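You operate a simulated robot arm through the tools that you are given. There is no shell and no other tool. Be economical: measure what you need, move in short steps, check, and stop when the job is done.

You are at the controls of a simulated robot arm. One attempt, no reset.

TASK
Put the blank tube that says "36 g" from the top of the steel table on top of the clear bath jug and the blank tube marked "33 g" on the top of the pass box. Put the ice pack on the top of the steel table away in the inside of the steel pack tray. Open the cold table drawer, put the grey cassette in the inside of the cold table drawer and shut the drawer again. Stack the steel tin that says "61" from the top of the steel cart on top of the steel tin marked "62". Fetch the white-cap bottle marked "67" from the top of the steel table and stand it on the top of the bench under the window. Take the tube that says "235" from the top of the steel table and leave it on top of the brown carton there. Put the intake bottle that says "756" from the top of the island by the mixer on top of the narrow white carton there and the intake bottle labelled "318" on the low shelf over the brown drawers. Take the sample bottle from the top of the island by the mixer and leave it on top of the white ball of paper. Do these in any order. Set down upright: blank tube, grey cassette, white-cap bottle, tube, intake bottle, sample bottle.

The check looks at the end state, three seconds after you hand in, the way a careful person would. Anything else that was tipped, shoved, dropped, spilled or broken makes it a failure. A push-on lid holds only when it is set on centred and level and pressed home; a screw cap is set on level and turned clockwise until tight.

THE ROBOT
A 7-joint arm with a two-finger parallel gripper on a trunk, on a base that drives. Base frame: it is fixed to the floor where the robot stands at the start and does not move with it; the origin is under the middle of the robot, x ahead of it, y to its left, z up; the surface under the hand at the start is at about z = 0.85. Lengths are in m, angles in degrees, forces in N, time in s.
With the tool pointing down near the work surface it reaches from about 0.46 to 0.92 m from the robot's upright axis, wherever it stands. Its first joint turns from -115.0 to 115.0 degrees. Places, roughly: ball of paper (6x6x6 cm) [-0.9, -1.5, 0.9]; bath jug [0.5, 0, 1]; blank tube [0.75, -0.25, 1]; carton [0.5, -0.75, 1]; cold table drawer [0.5, -3.5, 0.7]; grey cassette [0.5, 0.25, 0.75]; ice pack [0.75, 0, 1]; inside of the cold table drawer [0.6, -3.5, 0.7]; inside of the steel pack tray (22x15 cm) [0.48, -4.52, 0.86]; intake bottle [-0.75, -1.5, 1]; low shelf over the brown drawers [-3.5, -3.8, 0.4]; narrow white carton [-0.75, -1.25, 1]; sample bottle [-0.75, -1.75, 1]; steel tin [-0.25, 0.75, 0.75]; top of the bench under the window (20x72 cm) [-1.84, -4.44, 0.84]; top of the pass box [0.6, -1.9, 1.2]; tube [0.75, -0.5, 1]; white-cap bottle [0.5, -0.75, 1]. Payload 3.91 kg.
The tool frame sits at the grasp point between the pads (the TCP): z along the fingers, y along the line on which they close. The tips reach 0.03 m beyond it. The gripper opens to 0.11 m. The fingers are 0.02 m wide and 0.01 m thick; the gripper's body (0.048 by 0.112 m) begins 0.055 m behind the TCP.
Orientation is that of the tool frame in the base frame, as a unit quaternion [x, y, z, w]. With the fingers straight down and closing along the base's y, the tool's x points along the base's -x, its y along +y and its z along -z.

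THE INTERFACE
- The arm moves only by the tool arm_command. Its argument "plan" is a list of rows, each a list of 3 entries, a list of its own where there are three numbers: the turn, a rotation vector about the tool's x, y, z in units of 180 degrees (1.0 is 180 degrees), then the shift along the tool's x, y, z in units of 100 mm (1.0 is 100 mm), then the finger opening in m, from 0 to 0.11. In form: [[[wx, wy, wz], [dx, dy, dz], hand], ...]. A call has 1 to 20 rows; each row is the pose to reach, as a shift and turn from the pose commanded when the call began, along the tool's axes at that moment. A call with a number of a shift or a turn outside -1 to 1 is refused whole. Each row takes 0.2 s and may step no farther than 0.05 m and 8.6 degrees from the row before; otherwise, or with a gripper value out of range, the whole call is refused. Where a pose cannot be reached the arm comes as near as it can. A force on the tool above 40 N (or 10 N above the force at the start of the call, whichever is more), or a blocked arm, ends the call early, and 0.2 s more pass. The fingers move at their own pace (about 0.153 m/s each) and stop on an object; they squeeze with about 36 N. The grip force told is the motor's: it shows also when the fingers shut on nothing. Time passes only in rows, and 0.2 s behind the last, so rows that repeat a pose let the fingers close. It gives the time, the measured TCP pose, the force on the tool (base axes), the opening and the grip force at its end, in the units of the frame above (readings bear some noise), with the torque about the TCP (base axes, N m) and any sound that the robot's microphone picked up.
- Cameras (640 x 400 px; columns grow to the right, rows downward): "scene" is now at [0.1886, 0.2351, 1.4228]; the picture's right is [0.51, -0.86, 0.00], its down [-0.80, -0.47, -0.36] and it looks along [0.31, 0.18, -0.93] (base axes); focal length 214 px, centre (320, 200). "wrist" rides on the gripper at [0.072, 0.017, -0.103] in the tool frame; the picture's right is [-0.23, 0.97, 0.00], its down [-0.76, -0.18, -0.62] and it looks along [-0.61, -0.14, 0.78] (tool axes); focal length 222 px, centre (320, 200). There is no depth. A picture from a camera that has moved, and an enlarged one, comes with that camera's place and axes in the base frame and with its lens.
- get_image(camera): a new picture of that camera. The clock stands still meanwhile.
- lift_body(by): slides the trunk up (or, below 0, down) by that many m; the arm and the scene camera ride with it, the base frame stays. It gives what a move gives, with no picture.
- steer(legs): drives the robot by 1 to 6 legs, each [ahead, left, turn to the left] in m, m and degrees, along the robot's own axes; the way and the turn of a leg run together, so that a leg with both is an arc; at most 1.5 m and 180 degrees a leg. The arm and the cameras ride along, it lands a little off, and it stops where it bumps. It gives what a move gives.
- turn_head(pan, tilt): turns the head with the scene camera to pan (to the left, within 80 degrees either way) and tilt (down, from -29 to 69), counted from straight ahead of the robot. It gives what a move gives.
- inspect(camera, box): a new picture of the part [left, top, right, bottom] of that camera's present view, enlarged. The clock stands still meanwhile.
- job_done(): hands the job in; it is judged then, once.

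Work in short steps. Places have to be worked out from the pictures, the camera data and where the tool is seen: move nearer, look again, correct. Check each grasp and each placing, and mend what went wrong. You have 546 turns and 344 pictures in all, those below and enlarged ones among them. Open the gripper and draw the arm clear of the work before you hand the job in, unless the task says otherwise; then end with one line.

The tools are called after ">>>" as a command line: name --argument value ..., lists and objects as JSON in quotes. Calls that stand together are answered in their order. arm_command: Moves the arm, as the interface text tells. Its arguments: {"type":"object","properties":{"plan":{"type":"array"}},"required":["plan"]} The other tools are called the same way: lift_body (by) slides the trunk up or down; steer (legs) drives the base; turn_head (pan, tilt) turns the head that bears the scene camera; get_image (camera) takes a picture; inspect (camera, box) takes an enlarged picture of a part of a camera's view; job_done () hands the job in.

At the start:

```text
t: 0.0
tool_pos: [0.4894, -0.0314, 1.2782]
ee_rot: [0.0, 1.0, 0.0, 0.0]
wrist_force: [0.3, -0.4, 0.4]
torque: [0.0, 0.01, 0.0]
finger_gap: 0.1101
grip_force: 0.0
trunk travel left (down, up): [-0.8, 0.19]
robot x, y, heading: [-0.0016, -0.0001, 0.1]
head pan, tilt: [30.5, 68.8]
```

scene: 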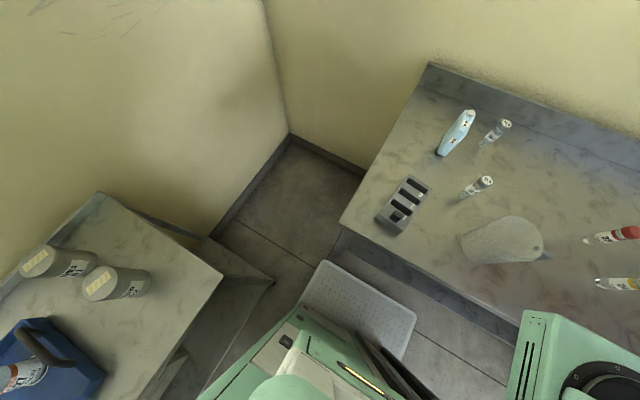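
wrist: 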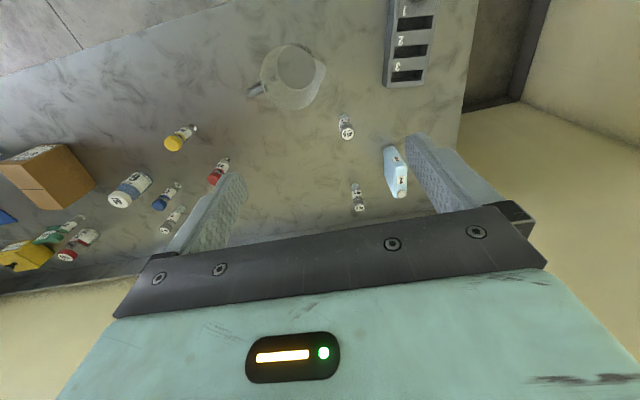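

I'll look at the steel table first from the scene camera with the head straight ahead.

>>> turn_head --pan -10 --tilt 50

>>> get_image --camera "scene"

>>> inspect --camera "wrist" --box '[240, 80, 440, 220]'

>>> inspect --camera "wrist" --box '[0, 110, 240, 280]'

```text
t: 1.1
tool_pos: [0.4895, -0.0317, 1.2791]
ee_rot: [0.0, 1.0, -0.001, 0.0]
wrist_force: [-0.4, 0.6, 0.5]
torque: [0.03, -0.01, 0.02]
finger_gap: 0.1098
grip_force: 0.0
trunk travel left (down, up): [-0.8, 0.19]
robot x, y, heading: [-0.0014, -0.0021, 0.1]
head pan, tilt: [-10.0, 50.0]
```

```text
341 pictures are left
camera scene: at [0.2163, 0.1935, 1.4447], right [-0.17, -0.98, 0.0], down [-0.75, 0.13, -0.64], along [0.63, -0.11, -0.77], focal length 214 px, centre (320, 200)
```

scene: 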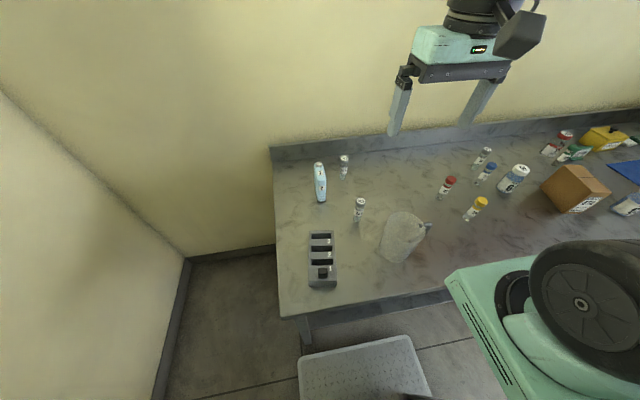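

```text
2.86 times, centred on (340, 150) of wrist
camera zoom: at [0.4176, -0.0135, 1.38], right [0.23, 0.97, 0.0], down [0.76, -0.18, 0.62], along [0.61, -0.14, -0.78], focal length 635 px, centre (263, 343)
```

zoom: 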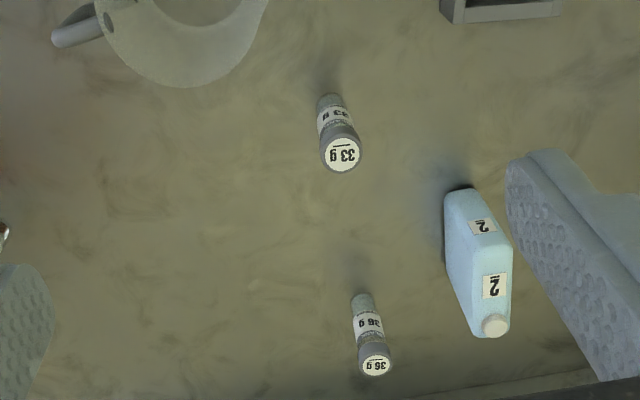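

```text
2.35 times, centred on (120, 195) of wrist
camera zoom: at [0.4176, -0.0135, 1.38], right [0.23, 0.97, 0.0], down [0.76, -0.18, 0.62], along [0.61, -0.14, -0.78], focal length 523 px, centre (791, 212)
```

zoom: 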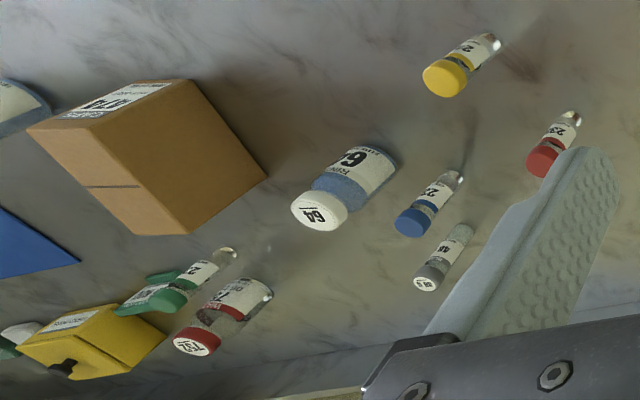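

Zooming in on the jug, cassette holder and the right-hand objects.

>>> inspect --camera "scene" --box '[280, 140, 440, 300]'

>>> inspect --camera "scene" --box '[430, 110, 640, 240]'

>>> inspect --camera "wrist" --box '[230, 0, 470, 150]'

```text
2.50 times, centred on (360, 220) of scene
camera zoom: at [0.2163, 0.1935, 1.4447], right [-0.17, -0.98, 0.0], down [-0.75, 0.13, -0.64], along [0.63, -0.11, -0.77], focal length 536 px, centre (220, 150)
```

zoom: 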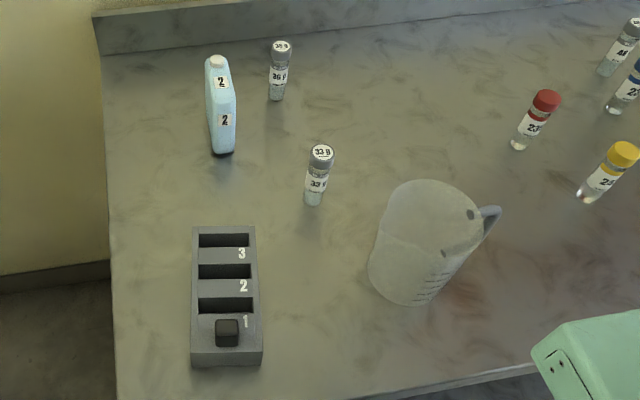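

```text
3.05 times, centred on (535, 175) of scene
camera zoom: at [0.2163, 0.1935, 1.4447], right [-0.17, -0.98, 0.0], down [-0.75, 0.13, -0.64], along [0.63, -0.11, -0.77], focal length 654 px, centre (-335, 276)
```

zoom: 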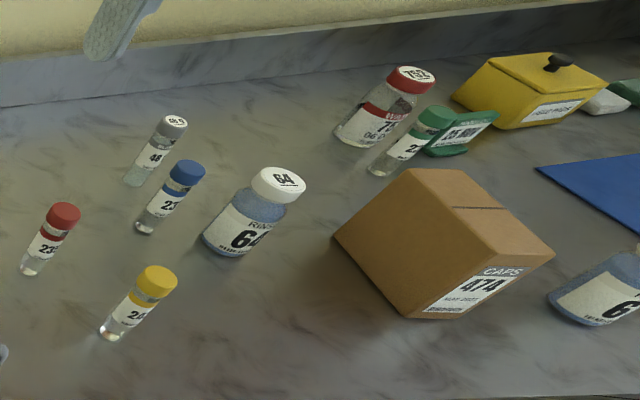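

```text
2.67 times, centred on (350, 75) of wrist
camera zoom: at [0.4176, -0.0135, 1.38], right [0.23, 0.97, 0.0], down [0.76, -0.18, 0.62], along [0.61, -0.14, -0.78], focal length 592 px, centre (240, 533)
```

zoom: 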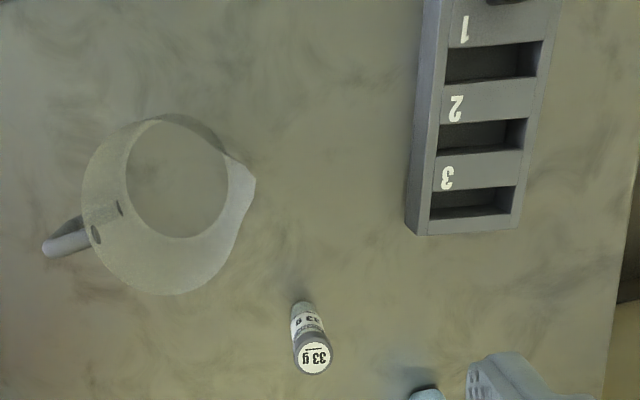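

36 g tube judged near (0.788, 0.005), 33 g near (0.592, 0.003), jug near (0.48, -0.09), grey cassette block near (0.43, 0.15). I'll extend the arm toward the 36 g tube and go lower.

>>> arm_command --plan '[[[0, 0, 0], [-0.5, 0.18, 0], 0.11], [[0, 0, 0], [-1, 0.37, 0], 0.11]]'

>>> arm_command --plan '[[[0, 0, 0], [-0.5, 0, 0.4], 0.08], [[0, 0, 0], [-1, 0, 0.8], 0.06]]'

>>> get_image --camera "wrist"

```text
refused: row 1 steps farther than a row can; nothing moved
```

```text
refused: row 1 steps farther than a row can; nothing moved
```

```text
335 pictures are left
camera wrist: at [0.4176, -0.0135, 1.38], right [0.23, 0.97, 0.0], down [0.76, -0.18, 0.62], along [0.61, -0.14, -0.78], focal length 222 px, centre (320, 200)
```

wrist: 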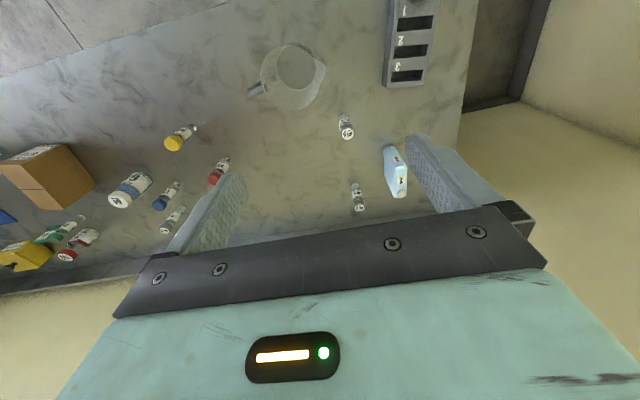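

Steps were slightly too long; I use smaller ones (≤0.05 m combined).

>>> arm_command --plan '[[[0, 0, 0], [-0.3, 0.1, 0.3], 0.11], [[0, 0, 0], [-0.6, 0.2, 0.6], 0.11], [[0, 0, 0], [-0.9, 0.3, 0.9], 0.11], [[0, 0, 0], [-1, 0.37, 1], 0.11]]'

>>> arm_command --plan '[[[0, 0, 0], [-0.35, 0, 0.3], 0.09], [[0, 0, 0], [-0.7, 0, 0.6], 0.07], [[0, 0, 0], [-1, 0, 0.8], 0.06]]'

>>> get_image --camera "wrist"

>>> get_image --camera "scene"

```text
t: 2.1
tool_pos: [0.5893, 0.0048, 1.1791]
ee_rot: [0.0, 1.0, 0.001, 0.0]
wrist_force: [0.2, 0.1, 0.5]
torque: [0.0, 0.0, 0.01]
finger_gap: 0.11
grip_force: 0.0
trunk travel left (down, up): [-0.8, 0.19]
robot x, y, heading: [-0.0018, -0.0012, 0.2]
head pan, tilt: [-10.0, 50.0]
```

```text
t: 2.9
tool_pos: [0.6867, 0.005, 1.0967]
ee_rot: [0.0, 1.0, -0.001, 0.0]
wrist_force: [0.1, 0.1, 0.5]
torque: [-0.02, 0.02, -0.02]
finger_gap: 0.0602
grip_force: 0.0
trunk travel left (down, up): [-0.8, 0.19]
robot x, y, heading: [-0.0022, 0.0005, -0.0]
head pan, tilt: [-10.0, 50.0]
```

```text
334 pictures are left
camera wrist: at [0.6162, 0.0228, 1.2006], right [0.23, 0.97, 0.0], down [0.76, -0.18, 0.62], along [0.61, -0.14, -0.78], focal length 222 px, centre (320, 200)
```

wrist: 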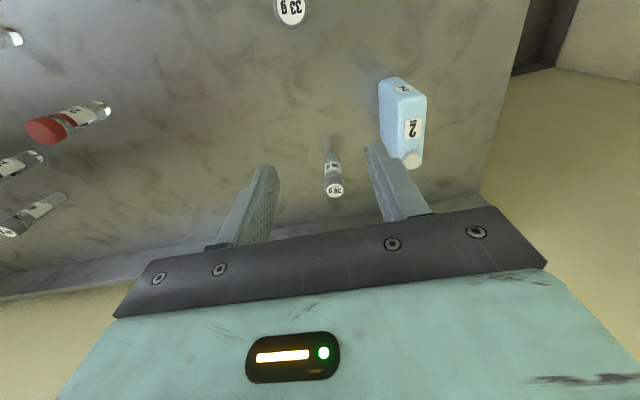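

```text
333 pictures are left
camera scene: at [0.2157, 0.1933, 1.4449], right [-0.17, -0.98, 0.0], down [-0.75, 0.13, -0.64], along [0.63, -0.11, -0.77], focal length 214 px, centre (320, 200)
```

scene: 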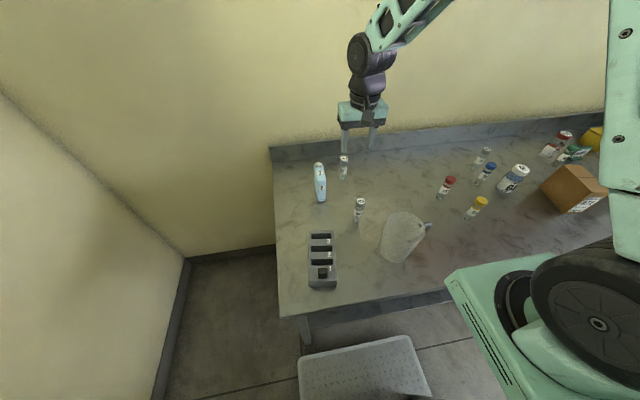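

The 36 g tube is at about (0.792, 0.004), top ≈0.96. I move over it, then down.

>>> arm_command --plan '[[[0, 0, 0], [-0.45, 0, 0], 0.06], [[0, 0, 0], [-0.9, 0, 0.1], 0.06], [[0, 0, 0], [-1, 0, 0.5], 0.06], [[0, 0, 0], [-1, 0, 0.8], 0.06]]'

>>> get_image --camera "wrist"

```text
t: 3.9
tool_pos: [0.7891, 0.0072, 1.0176]
ee_rot: [0.0, 1.0, 0.0, 0.0]
wrist_force: [0.8, 1.1, 0.0]
torque: [0.02, -0.01, 0.01]
finger_gap: 0.06
grip_force: 0.1
trunk travel left (down, up): [-0.8, 0.19]
robot x, y, heading: [-0.0024, 0.0015, 0.0]
head pan, tilt: [-10.0, 50.0]
```

```text
332 pictures are left
camera wrist: at [0.7171, 0.0246, 1.1188], right [0.23, 0.97, 0.0], down [0.76, -0.18, 0.62], along [0.61, -0.14, -0.78], focal length 222 px, centre (320, 200)
```

wrist: 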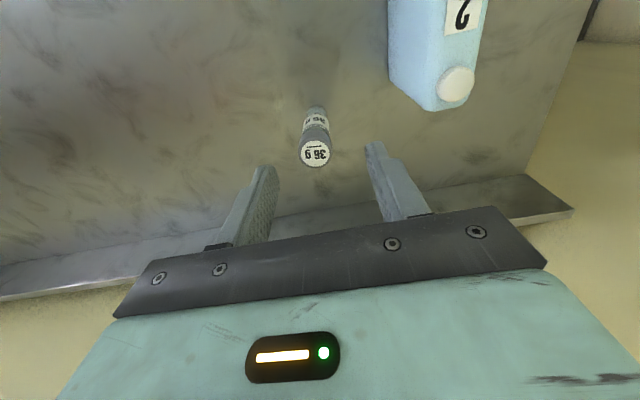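

Aligned; cap at (0.794, 0.004). Descend 0.1 and close.

>>> arm_command --plan '[[[0, 0, 0], [-0.04, -0.03, 0.45], 0.06], [[0, 0, 0], [-0.04, -0.03, 0.9], 0.06], [[0, 0, 0], [-0.04, -0.03, 1], 0.06], [[0, 0, 0], [-0.04, -0.03, 1], 0.0], [[0, 0, 0], [-0.04, -0.03, 1], 0.0]]'

>>> get_image --camera "wrist"

```text
t: 5.1
tool_pos: [0.7917, 0.0023, 0.9176]
ee_rot: [0.0, 1.0, 0.0, 0.0]
wrist_force: [-0.6, -0.6, -0.4]
torque: [-0.01, 0.04, -0.07]
finger_gap: 0.0291
grip_force: 36.1
trunk travel left (down, up): [-0.8, 0.19]
robot x, y, heading: [0.0005, -0.0014, 0.2]
head pan, tilt: [-10.0, 50.0]
```

```text
331 pictures are left
camera wrist: at [0.7209, 0.0205, 1.0201], right [0.23, 0.97, 0.0], down [0.76, -0.18, 0.62], along [0.61, -0.14, -0.78], focal length 222 px, centre (320, 200)
```

wrist: 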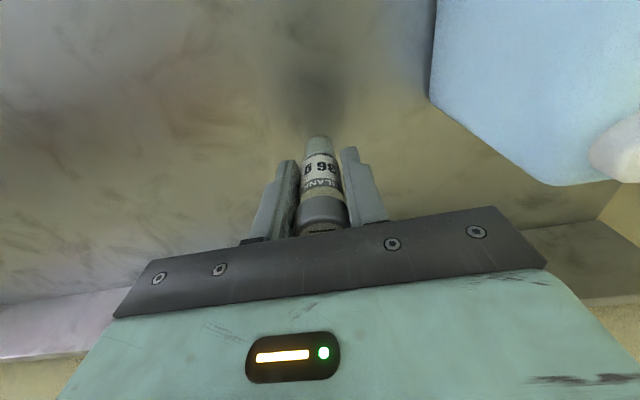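

36 g is held (gap 0.029). Raise the trunk and draw back toward the jug.

>>> lift_body --by 0.18

>>> arm_command --plan '[[[0, 0, 0], [0.45, -0.1, 0], 0.0], [[0, 0, 0], [0.9, -0.3, 0], 0.0], [[0, 0, 0], [1, -0.6, 0], 0.0], [[0, 0, 0], [1, -0.9, 0], 0.0]]'

>>> arm_command --plan '[[[0, 0, 0], [0.45, 0, -0.2], 0.0], [[0, 0, 0], [0.9, 0, -0.4], 0.0]]'

>>> get_image --camera "wrist"

>>> get_image --camera "scene"

```text
t: 7.1
tool_pos: [0.7934, 0.0023, 1.0984]
ee_rot: [0.0, 1.0, 0.0, -0.001]
wrist_force: [0.6, 0.6, 0.0]
torque: [-0.02, 0.0, 0.0]
finger_gap: 0.0286
grip_force: 35.8
trunk travel left (down, up): [-0.98, 0.01]
robot x, y, heading: [0.0, -0.0004, -0.1]
head pan, tilt: [-10.0, 50.0]
```

```text
t: 8.1
tool_pos: [0.6915, -0.0866, 1.097]
ee_rot: [0.0, 1.0, 0.0, -0.001]
wrist_force: [0.4, -0.2, -0.1]
torque: [0.0, -0.03, -0.01]
finger_gap: 0.0285
grip_force: 36.5
trunk travel left (down, up): [-0.98, 0.01]
robot x, y, heading: [0.0014, -0.0016, 0.1]
head pan, tilt: [-10.0, 50.0]
```

```text
t: 8.7
tool_pos: [0.602, -0.0871, 1.1357]
ee_rot: [0.0, 1.0, 0.0, 0.0]
wrist_force: [0.4, 0.2, -0.1]
torque: [0.02, 0.01, 0.01]
finger_gap: 0.0288
grip_force: 36.0
trunk travel left (down, up): [-0.98, 0.01]
robot x, y, heading: [0.0035, -0.0015, -0.0]
head pan, tilt: [-10.0, 50.0]
```

```text
330 pictures are left
camera wrist: at [0.5306, -0.0701, 1.2384], right [0.23, 0.97, 0.0], down [0.76, -0.18, 0.62], along [0.61, -0.14, -0.78], focal length 222 px, centre (320, 200)
```

wrist: 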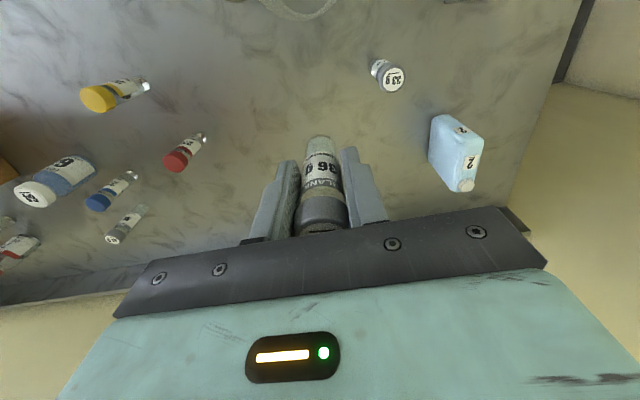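

```text
329 pictures are left
camera scene: at [0.217, 0.1934, 1.6246], right [-0.17, -0.98, 0.0], down [-0.75, 0.13, -0.64], along [0.63, -0.11, -0.77], focal length 214 px, centre (320, 200)
```

scene: 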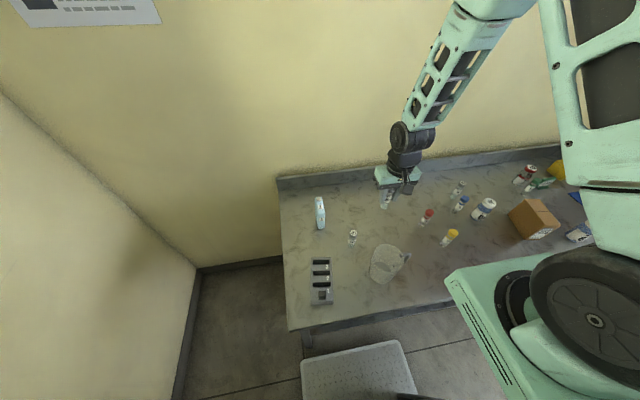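

Back the base 0.2 m so the jug comes into comfortable reach and the wrist view.

>>> steer --legs '[[-0.2, 0, 0]]'

>>> get_image --camera "wrist"

>>> inspect --camera "scene" --box '[300, 120, 520, 260]'

```text
t: 10.3
tool_pos: [0.3999, -0.0884, 1.1363]
ee_rot: [0.001, 1.0, 0.0, -0.001]
wrist_force: [-0.1, 0.2, 0.3]
torque: [0.01, 0.0, -0.02]
finger_gap: 0.0286
grip_force: 35.3
trunk travel left (down, up): [-0.98, 0.01]
robot x, y, heading: [-0.2003, -0.0025, -0.0]
head pan, tilt: [-10.0, 50.0]
```

```text
328 pictures are left
camera wrist: at [0.3287, -0.0701, 1.2384], right [0.23, 0.97, 0.0], down [0.76, -0.18, 0.62], along [0.61, -0.14, -0.78], focal length 222 px, centre (320, 200)
```

wrist: 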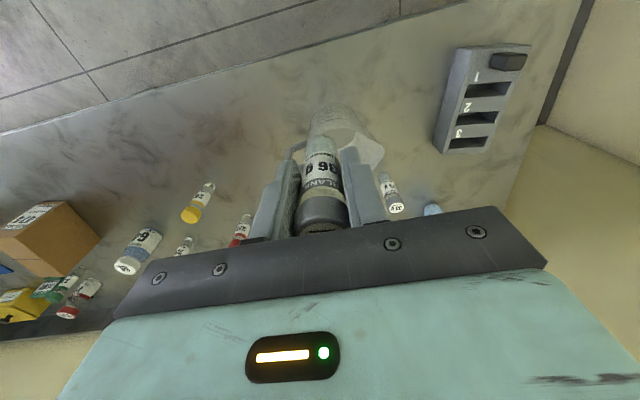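

```text
2.86 times, centred on (410, 190) of scene
camera zoom: at [0.0145, 0.1934, 1.6247], right [-0.17, -0.98, 0.0], down [-0.75, 0.13, -0.64], along [0.63, -0.11, -0.77], focal length 613 px, centre (63, 229)
```

zoom: 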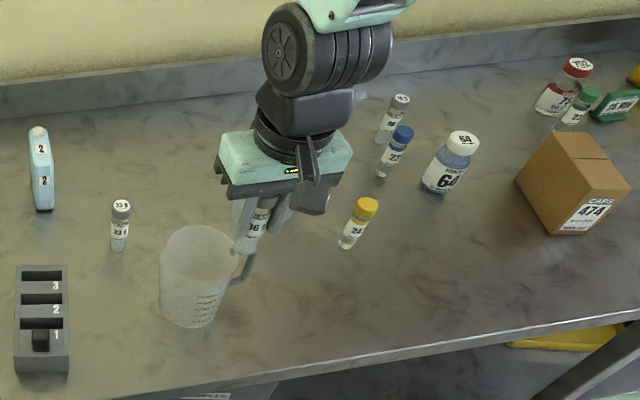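

>>> inspect --camera "scene" --box '[345, 185, 405, 240]'

>>> inspect --camera "wrist" --box '[260, 80, 420, 180]'

```text
7.27 times, centred on (375, 212) of scene
camera zoom: at [0.0145, 0.1934, 1.6247], right [-0.17, -0.98, 0.0], down [-0.75, 0.13, -0.64], along [0.63, -0.11, -0.77], focal length 1560 px, centre (-80, 109)
```

zoom: 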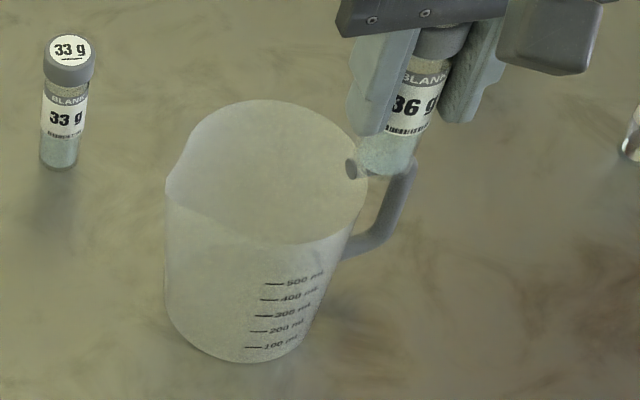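

```text
4.00 times, centred on (340, 130) of wrist
camera zoom: at [0.3287, -0.0701, 1.2384], right [0.23, 0.97, 0.0], down [0.76, -0.18, 0.62], along [0.61, -0.14, -0.78], focal length 888 px, centre (240, 480)
```

zoom: 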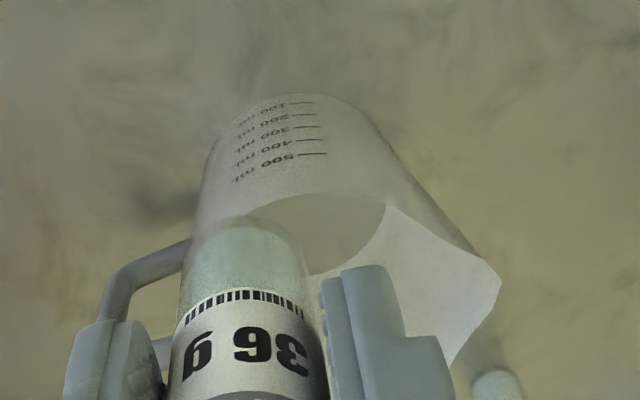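

The jug looks open, centre about (0.477, −0.076), rim z≈0.97. I position the tube over its centre and look before probing.

>>> arm_command --plan '[[[0, 0, 0], [-0.4, 0.06, 0], 0.0], [[0, 0, 0], [-0.77, 0.12, 0], 0.0], [[0, 0, 0], [-0.77, 0.12, 0.35], 0.0], [[0, 0, 0], [-0.77, 0.12, 0.6], 0.0]]'

>>> get_image --camera "wrist"

>>> inspect --camera "scene" --box '[340, 160, 420, 240]'

```text
t: 11.3
tool_pos: [0.4767, -0.0753, 1.0761]
ee_rot: [0.0, 1.0, 0.0, 0.0]
wrist_force: [0.6, -0.4, 0.2]
torque: [0.02, -0.01, 0.0]
finger_gap: 0.0285
grip_force: 36.7
trunk travel left (down, up): [-0.98, 0.01]
robot x, y, heading: [-0.2035, 0.0017, -0.1]
head pan, tilt: [-10.0, 50.0]
```

```text
324 pictures are left
camera wrist: at [0.4055, -0.0575, 1.1783], right [0.23, 0.97, 0.0], down [0.76, -0.18, 0.62], along [0.61, -0.14, -0.78], focal length 222 px, centre (320, 200)
```

wrist: 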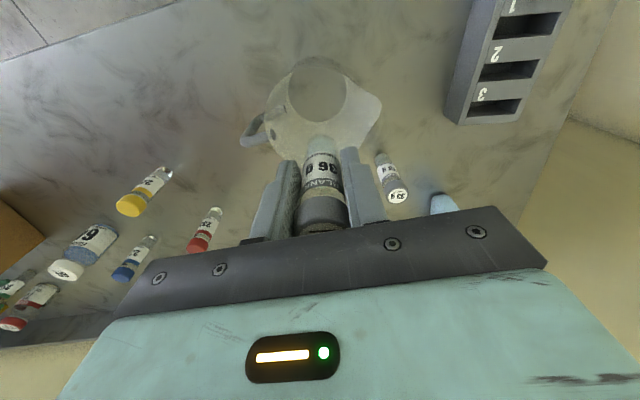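

```text
5.00 times, centred on (380, 200) of scene
camera zoom: at [0.014, 0.1934, 1.6248], right [-0.17, -0.98, 0.0], down [-0.75, 0.13, -0.64], along [0.63, -0.11, -0.77], focal length 1072 px, centre (20, 200)
```

zoom: 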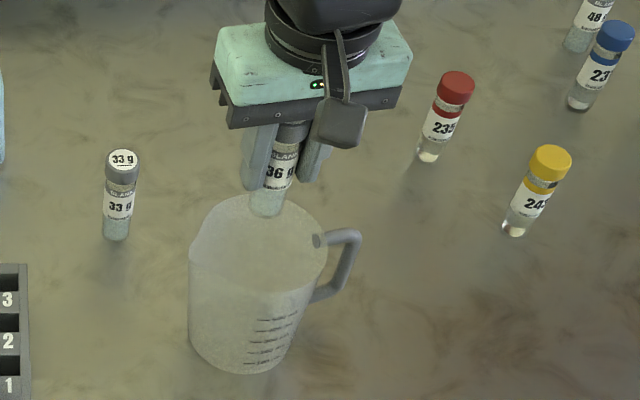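

Jug floor centre confirmed at (0.478, −0.076). Probe gently downward to see whether there is any surface at the rim.

>>> arm_command --plan '[[[0, 0, 0], [0, 0, 0.28], 0.0], [[0, 0, 0], [0, 0, 0.32], 0.0], [[0, 0, 0], [0, 0, 0.36], 0.0], [[0, 0, 0], [0, 0, 0.4], 0.0], [[0, 0, 0], [0, 0, 0.44], 0.0], [[0, 0, 0], [0, 0, 0.48], 0.0], [[0, 0, 0], [0, 0, 0.52], 0.0]]'

>>> inspect --camera "scene" --box '[340, 160, 420, 240]'

```text
t: 12.9
tool_pos: [0.4767, -0.0741, 1.0257]
ee_rot: [0.0, 1.0, 0.001, 0.0]
wrist_force: [-0.1, 0.0, 28.4]
torque: [0.01, -0.2, -0.03]
finger_gap: 0.0281
grip_force: 35.6
trunk travel left (down, up): [-0.98, 0.01]
robot x, y, heading: [-0.1993, -0.0019, 0.2]
head pan, tilt: [-10.0, 50.0]
```

```text
5.00 times, centred on (380, 200) of scene
camera zoom: at [0.0128, 0.1936, 1.625], right [-0.17, -0.98, 0.0], down [-0.75, 0.13, -0.64], along [0.63, -0.11, -0.77], focal length 1072 px, centre (20, 200)
```

zoom: 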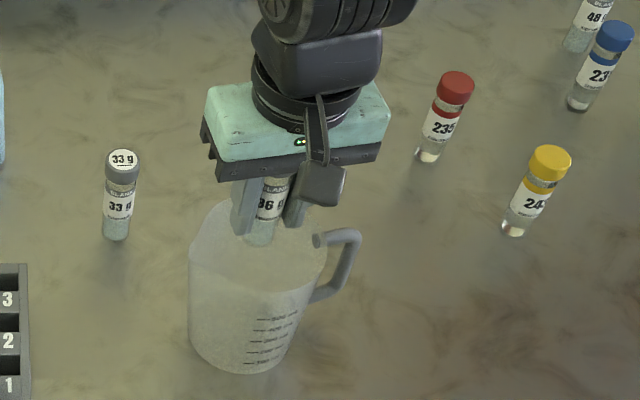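

Contact: 28 N at TCP z 1.026, so the jug top is solid. Ease up slightly, release, and lift.

>>> arm_command --plan '[[[0, 0, 0], [0, 0, -0.02], 0.0], [[0, 0, 0], [0, 0, -0.02], 0.05], [[0, 0, 0], [0, 0, -0.02], 0.06], [[0, 0, 0], [0, 0, -0.4], 0.06], [[0, 0, 0], [0, 0, -0.8], 0.06], [[0, 0, 0], [0.3, 0, -0.9], 0.06]]'

>>> get_image --camera "wrist"

>>> inspect --camera "scene" --box '[340, 160, 420, 240]'

```text
t: 14.3
tool_pos: [0.4483, -0.0739, 1.1135]
ee_rot: [-0.001, 1.0, 0.0, -0.001]
wrist_force: [0.3, -0.2, 0.4]
torque: [0.0, 0.01, 0.0]
finger_gap: 0.0602
grip_force: 0.1
trunk travel left (down, up): [-0.98, 0.01]
robot x, y, heading: [-0.2011, 0.0013, 0.2]
head pan, tilt: [-10.0, 50.0]
```

```text
321 pictures are left
camera wrist: at [0.3764, -0.0557, 1.2166], right [0.23, 0.97, 0.0], down [0.76, -0.18, 0.62], along [0.61, -0.14, -0.78], focal length 222 px, centre (320, 200)
```

wrist: 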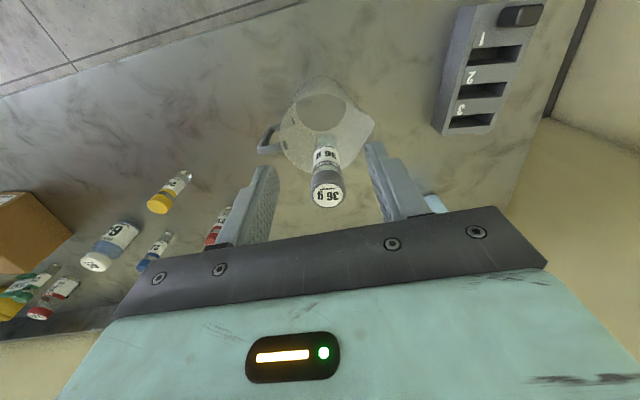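

```text
5.00 times, centred on (380, 200) of scene
camera zoom: at [0.0144, 0.1934, 1.6247], right [-0.17, -0.98, 0.0], down [-0.75, 0.13, -0.64], along [0.63, -0.11, -0.77], focal length 1072 px, centre (20, 200)
```

zoom: 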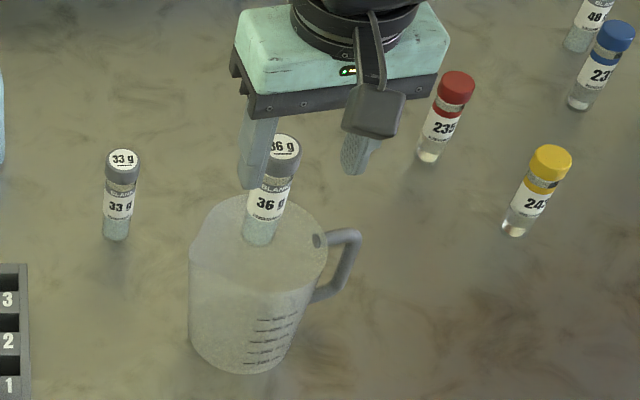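

36 g stands on the jug. Now raise/retract the arm and drive right to see the red/blue tubes and carton.

>>> arm_command --plan '[[[0, 0, 0], [0, 0, -0.45], 0.06], [[0, 0, 0], [0, 0, -0.9], 0.06]]'

>>> steer --legs '[[0, -0.4, 0]]'

>>> get_image --camera "wrist"

>>> get_image --camera "scene"

```text
t: 14.9
tool_pos: [0.4476, -0.073, 1.2042]
ee_rot: [0.0, 1.0, 0.0, -0.001]
wrist_force: [-0.7, -0.4, -0.2]
torque: [0.0, 0.02, 0.01]
finger_gap: 0.0601
grip_force: 0.1
trunk travel left (down, up): [-0.98, 0.01]
robot x, y, heading: [-0.2007, -0.0023, -0.2]
head pan, tilt: [-10.0, 50.0]
```

```text
t: 17.4
tool_pos: [0.4464, -0.4767, 1.2048]
ee_rot: [0.001, 1.0, 0.0, 0.0]
wrist_force: [0.7, -0.4, 0.9]
torque: [-0.01, 0.0, 0.02]
finger_gap: 0.0602
grip_force: 0.1
trunk travel left (down, up): [-0.98, 0.01]
robot x, y, heading: [-0.2052, -0.4039, -0.2]
head pan, tilt: [-10.0, 50.0]
```

```text
319 pictures are left
camera wrist: at [0.3748, -0.4597, 1.3061], right [0.23, 0.97, 0.0], down [0.76, -0.18, 0.62], along [0.61, -0.14, -0.78], focal length 222 px, centre (320, 200)
```

wrist: 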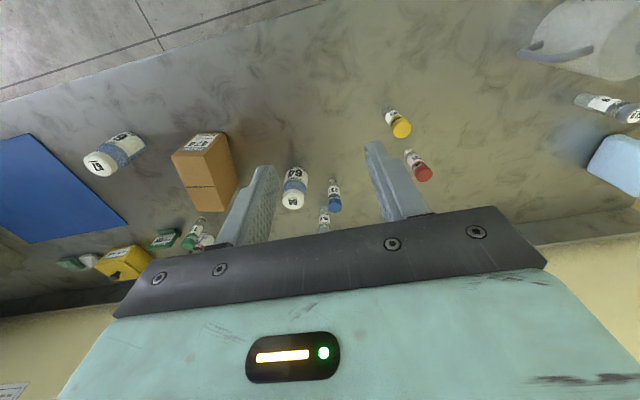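

```text
318 pictures are left
camera scene: at [0.0142, -0.2094, 1.6247], right [-0.18, -0.98, 0.0], down [-0.75, 0.13, -0.64], along [0.63, -0.11, -0.77], focal length 214 px, centre (320, 200)
```

scene: 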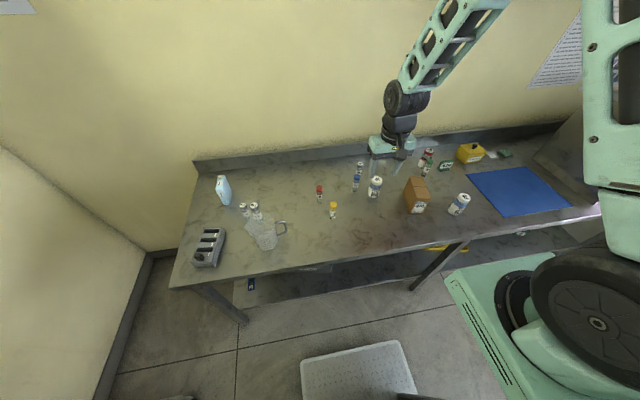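

>>> inspect --camera "wrist" --box '[270, 90, 450, 240]'

>>> inspect --camera "wrist" --box '[60, 110, 270, 290]'

>>> inspect --camera "scene" --box '[300, 140, 420, 230]'

```text
2.67 times, centred on (360, 165) of wrist
camera zoom: at [0.3748, -0.4597, 1.3061], right [0.23, 0.97, 0.0], down [0.76, -0.18, 0.62], along [0.61, -0.14, -0.78], focal length 592 px, centre (213, 293)
```

zoom: 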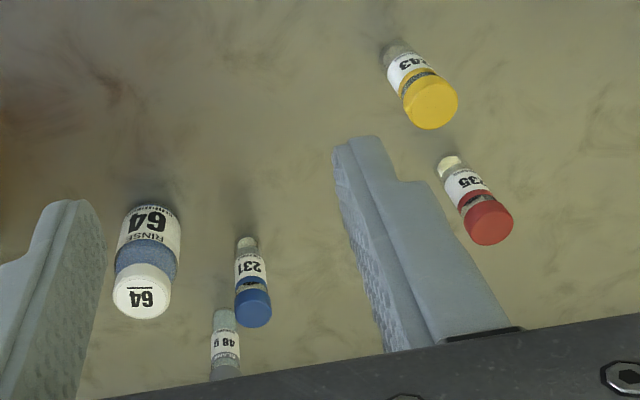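

```text
2.22 times, centred on (165, 200) of wrist
camera zoom: at [0.3748, -0.4597, 1.3061], right [0.23, 0.97, 0.0], down [0.76, -0.18, 0.62], along [0.61, -0.14, -0.78], focal length 494 px, centre (664, 200)
```

zoom: 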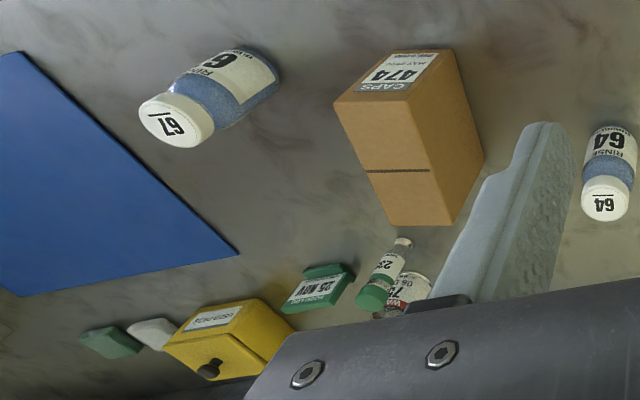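

```text
4.44 times, centred on (360, 185) of scene
camera zoom: at [0.0142, -0.2094, 1.6247], right [-0.18, -0.98, 0.0], down [-0.75, 0.13, -0.64], along [0.63, -0.11, -0.77], focal length 953 px, centre (142, 267)
```

zoom: 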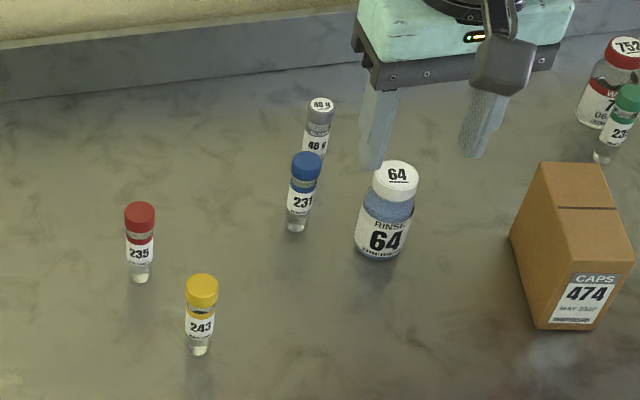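

Red tube is 235, base at (0.638, −0.318). Carton top centre ≈(0.56, −0.744), z≈0.946. Drive to align with the tube.

>>> steer --legs '[[0.13, 0.16, 0]]'

>>> lift_body --by -0.15

>>> get_image --camera "wrist"

```text
t: 19.0
tool_pos: [0.5764, -0.3194, 1.2045]
ee_rot: [0.003, 1.0, 0.0, 0.0]
wrist_force: [-0.3, 0.1, 0.1]
torque: [0.01, 0.0, 0.0]
finger_gap: 0.0599
grip_force: 0.0
trunk travel left (down, up): [-0.98, 0.01]
robot x, y, heading: [-0.0706, -0.2454, -0.3]
head pan, tilt: [-10.0, 50.0]
```

```text
t: 20.8
tool_pos: [0.5758, -0.3195, 1.0529]
ee_rot: [0.003, 1.0, 0.0, 0.0]
wrist_force: [0.1, -1.4, 1.0]
torque: [-0.01, 0.0, 0.0]
finger_gap: 0.0599
grip_force: 0.1
trunk travel left (down, up): [-0.83, 0.16]
robot x, y, heading: [-0.0732, -0.241, -0.2]
head pan, tilt: [-10.0, 50.0]
```

```text
314 pictures are left
camera wrist: at [0.5048, -0.3005, 1.1561], right [0.23, 0.97, 0.0], down [0.76, -0.18, 0.62], along [0.61, -0.14, -0.78], focal length 222 px, centre (320, 200)
```

wrist: 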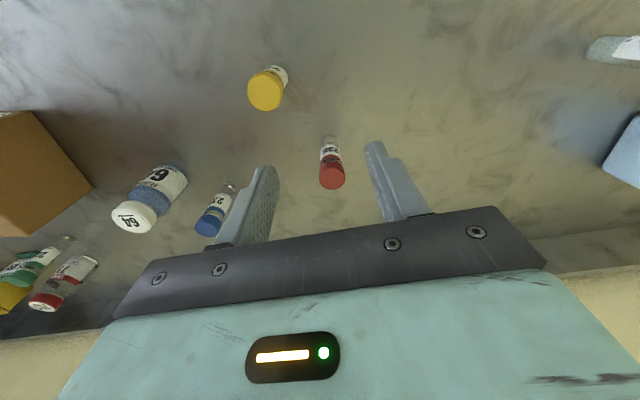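

Tube 235 at (0.639, −0.318). Move over it and descend.

>>> arm_command --plan '[[[0, 0, 0], [-0.4, 0.01, 0], 0.06], [[0, 0, 0], [-0.63, 0.01, 0.3], 0.06], [[0, 0, 0], [-0.63, 0.01, 0.6], 0.06]]'

>>> arm_command --plan '[[[0, 0, 0], [0, 0, 0.45], 0.06], [[0, 0, 0], [0, 0, 0.87], 0.06], [[0, 0, 0], [0, 0, 0.87], 0.0], [[0, 0, 0], [0, 0, 0.87], 0.0]]'

>>> get_image --camera "wrist"

```text
t: 21.6
tool_pos: [0.6379, -0.3192, 0.9935]
ee_rot: [0.002, 1.0, 0.0, -0.001]
wrist_force: [-0.2, 0.1, -0.1]
torque: [0.02, -0.03, 0.01]
finger_gap: 0.0598
grip_force: 0.1
trunk travel left (down, up): [-0.83, 0.16]
robot x, y, heading: [-0.0707, -0.2368, -0.3]
head pan, tilt: [-10.0, 50.0]
```

```text
t: 22.6
tool_pos: [0.6408, -0.3176, 0.9061]
ee_rot: [0.003, 1.0, 0.0, 0.001]
wrist_force: [0.0, 0.0, -0.3]
torque: [0.01, -0.01, -0.01]
finger_gap: 0.0259
grip_force: 35.9
trunk travel left (down, up): [-0.83, 0.16]
robot x, y, heading: [-0.0714, -0.2403, -0.3]
head pan, tilt: [-10.0, 50.0]
heard: snap
```

```text
313 pictures are left
camera wrist: at [0.5689, -0.2996, 1.0081], right [0.23, 0.97, 0.0], down [0.76, -0.18, 0.62], along [0.61, -0.14, -0.78], focal length 222 px, centre (320, 200)
```

wrist: 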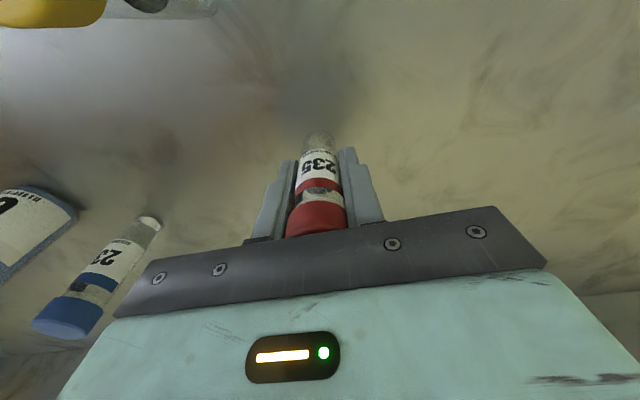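

I heard a snap on closing; inspect the tube closely.

>>> inspect --camera "wrist" --box '[260, 110, 380, 250]'

>>> lift_body --by 0.12

>>> inspect --camera "wrist" --box '[220, 50, 420, 250]'

```text
2.86 times, centred on (320, 180) of wrist
camera zoom: at [0.5689, -0.2996, 1.0081], right [0.23, 0.97, 0.0], down [0.76, -0.18, 0.62], along [0.61, -0.14, -0.78], focal length 635 px, centre (320, 257)
```

zoom: 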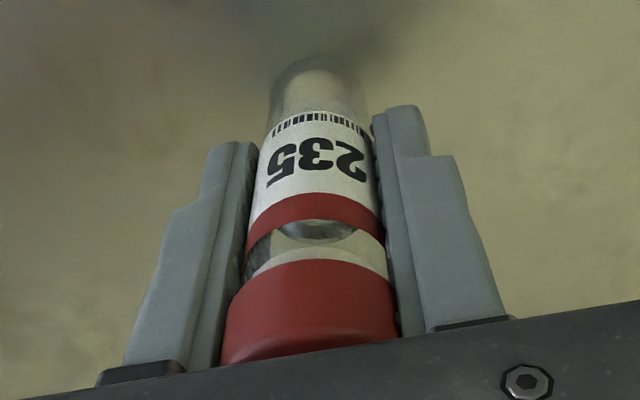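

```text
t: 24.1
tool_pos: [0.6403, -0.318, 1.0267]
ee_rot: [0.003, 1.0, 0.0, 0.0]
wrist_force: [0.5, 1.1, -1.2]
torque: [0.0, -0.01, 0.0]
finger_gap: 0.0259
grip_force: 36.0
trunk travel left (down, up): [-0.95, 0.04]
robot x, y, heading: [-0.0682, -0.2399, -0.6]
head pan, tilt: [-10.0, 50.0]
```

```text
2.00 times, centred on (320, 150) of wrist
camera zoom: at [0.5689, -0.2997, 1.1282], right [0.23, 0.97, 0.0], down [0.76, -0.18, 0.62], along [0.61, -0.14, -0.78], focal length 444 px, centre (320, 300)
```

zoom: 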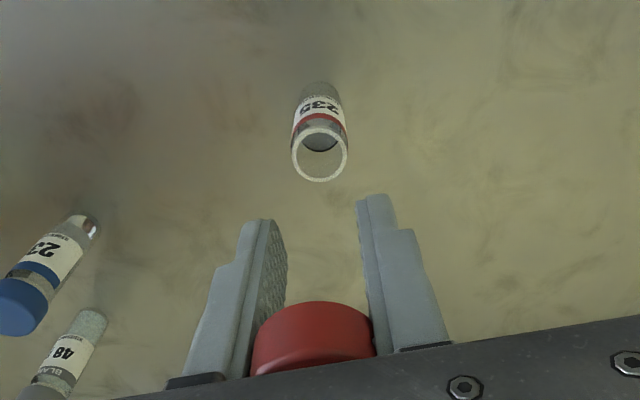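

The push-on cap came off in the fingers; the tube still stands. I'll re-seat the cap with the same grip and press it home. Lower part way and look at the alignment.

>>> lift_body --by -0.09

>>> inspect --camera "wrist" --box '[250, 90, 390, 250]'

>>> inspect --camera "scene" --box '[280, 60, 440, 220]'

```text
t: 25.3
tool_pos: [0.64, -0.3186, 0.9356]
ee_rot: [0.002, 1.0, 0.0, 0.0]
wrist_force: [0.1, 0.0, 0.4]
torque: [-0.02, -0.01, -0.01]
finger_gap: 0.026
grip_force: 35.7
trunk travel left (down, up): [-0.86, 0.13]
robot x, y, heading: [-0.071, -0.2382, -0.4]
head pan, tilt: [-10.0, 50.0]
```

```text
2.50 times, centred on (320, 170) of wrist
camera zoom: at [0.5689, -0.2997, 1.0383], right [0.23, 0.97, 0.0], down [0.76, -0.18, 0.62], along [0.61, -0.14, -0.78], focal length 555 px, centre (320, 275)
```

zoom: 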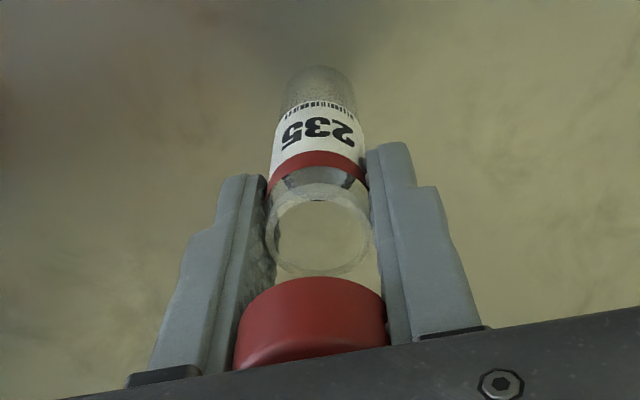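

```text
2.50 times, centred on (360, 140) of scene
camera zoom: at [0.1452, -0.0489, 1.5048], right [-0.18, -0.98, 0.0], down [-0.75, 0.14, -0.64], along [0.63, -0.12, -0.77], focal length 536 px, centre (220, 350)
```

zoom: 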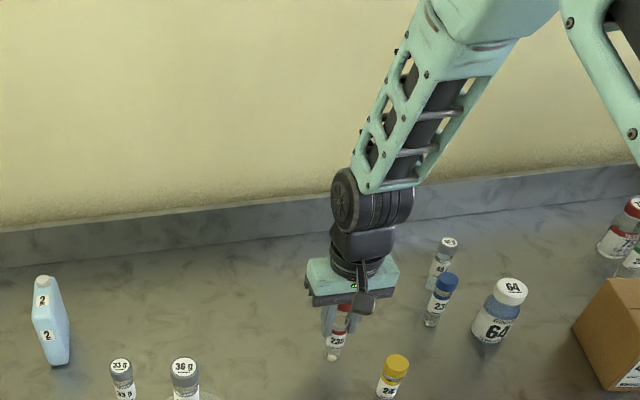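

The glass is well centred under the cap. Lower with the arm and press gradually.

>>> arm_command --plan '[[[0, 0, 0], [0, 0, 0.12], 0.0], [[0, 0, 0], [0, 0, 0.22], 0.0], [[0, 0, 0], [0, 0, 0.26], 0.0], [[0, 0, 0], [0, 0, 0.28], 0.0], [[0, 0, 0], [0, 0, 0.3], 0.0], [[0, 0, 0], [0, 0, 0.32], 0.0], [[0, 0, 0], [0, 0, 0.34], 0.0]]'

>>> inspect --camera "wrist" --box '[250, 90, 390, 250]'

```text
t: 26.9
tool_pos: [0.6412, -0.3175, 0.9051]
ee_rot: [0.003, 1.0, 0.001, 0.002]
wrist_force: [-3.8, 1.0, 22.9]
torque: [0.05, 0.17, 0.03]
finger_gap: 0.0259
grip_force: 35.5
trunk travel left (down, up): [-0.86, 0.13]
robot x, y, heading: [-0.0726, -0.2385, -0.3]
head pan, tilt: [-10.0, 50.0]
heard: snap
```

```text
2.50 times, centred on (320, 170) of wrist
camera zoom: at [0.5691, -0.2994, 1.0064], right [0.23, 0.97, 0.0], down [0.76, -0.18, 0.63], along [0.61, -0.14, -0.78], focal length 555 px, centre (320, 275)
```

zoom: 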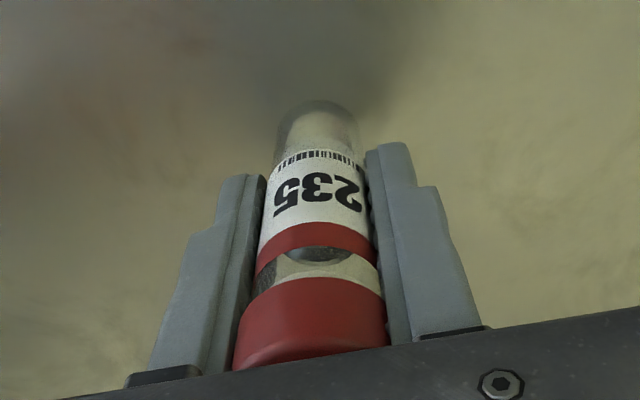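

Snap heard, 23 N: cap seated. Lift slowly a few centimetres and check whether the tube follows.

>>> arm_command --plan '[[[0, 0, 0], [0, 0, -0.03], 0.0], [[0, 0, 0], [0, 0, -0.06], 0.0], [[0, 0, 0], [0, 0, -0.1], 0.0], [[0, 0, 0], [0, 0, -0.15], 0.0], [[0, 0, 0], [0, 0, -0.2], 0.0], [[0, 0, 0], [0, 0, -0.25], 0.0]]'

>>> inspect --camera "wrist" --box '[250, 90, 390, 250]'

```text
t: 28.3
tool_pos: [0.6408, -0.3179, 0.9277]
ee_rot: [0.002, 1.0, 0.0, 0.0]
wrist_force: [0.6, 0.5, -0.8]
torque: [-0.01, -0.03, -0.02]
finger_gap: 0.0258
grip_force: 35.9
trunk travel left (down, up): [-0.86, 0.13]
robot x, y, heading: [-0.0709, -0.2402, -0.5]
head pan, tilt: [-10.0, 50.0]
```

```text
2.50 times, centred on (320, 170) of wrist
camera zoom: at [0.5688, -0.2999, 1.0296], right [0.23, 0.97, 0.0], down [0.76, -0.18, 0.62], along [0.61, -0.14, -0.78], focal length 555 px, centre (320, 275)
```

zoom: 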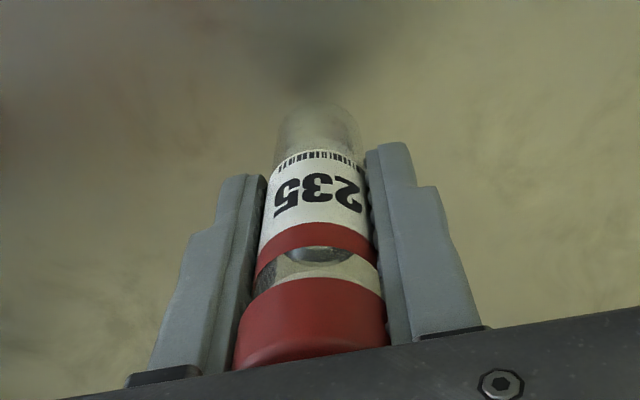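

The tube follows, capped. Raise and carry to the carton.

>>> lift_body --by 0.125

>>> steer --legs '[[-0.081, -0.426, 0]]'

>>> get_image --camera "wrist"

>>> inspect --camera "scene" --box '[280, 100, 480, 240]'

```text
t: 29.9
tool_pos: [0.6408, -0.3175, 1.0525]
ee_rot: [0.002, 1.0, 0.0, 0.001]
wrist_force: [-0.6, -0.3, -0.4]
torque: [-0.01, -0.02, 0.03]
finger_gap: 0.0257
grip_force: 35.7
trunk travel left (down, up): [-0.985, 0.005]
robot x, y, heading: [-0.0704, -0.2433, -0.3]
head pan, tilt: [-10.0, 50.0]
```

```text
t: 32.5
tool_pos: [0.5557, -0.7478, 1.0528]
ee_rot: [0.004, 1.0, 0.0, 0.0]
wrist_force: [0.3, 0.2, -0.4]
torque: [-0.05, -0.02, 0.03]
finger_gap: 0.0262
grip_force: 36.5
trunk travel left (down, up): [-0.985, 0.005]
robot x, y, heading: [-0.1595, -0.6707, -0.5]
head pan, tilt: [-10.0, 50.0]
```

```text
306 pictures are left
camera wrist: at [0.4836, -0.73, 1.1544], right [0.23, 0.97, 0.0], down [0.76, -0.18, 0.62], along [0.61, -0.15, -0.78], focal length 222 px, centre (320, 200)
```

wrist: 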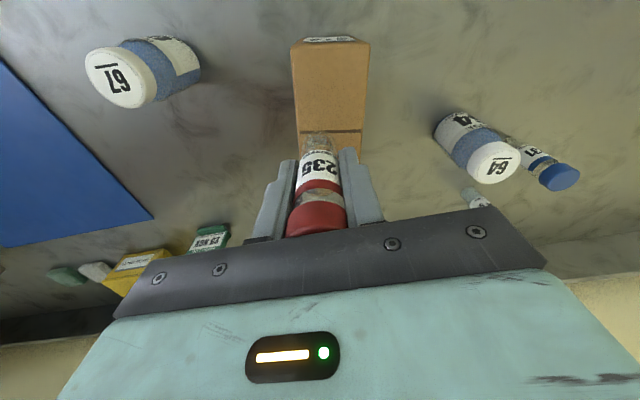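

```text
2.86 times, centred on (380, 170) of scene
camera zoom: at [0.0606, -0.4781, 1.6297], right [-0.18, -0.98, 0.0], down [-0.75, 0.14, -0.64], along [0.63, -0.12, -0.77], focal length 613 px, centre (149, 286)
```

zoom: 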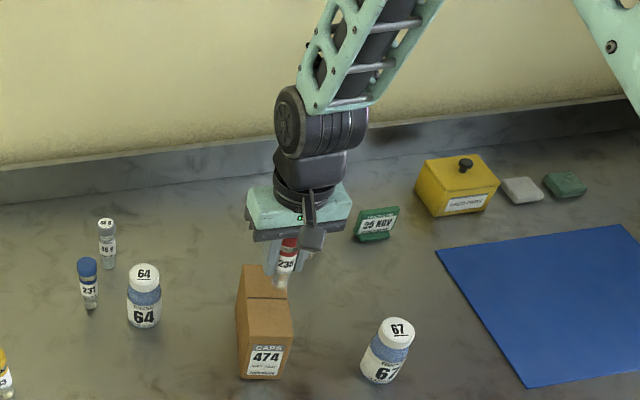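

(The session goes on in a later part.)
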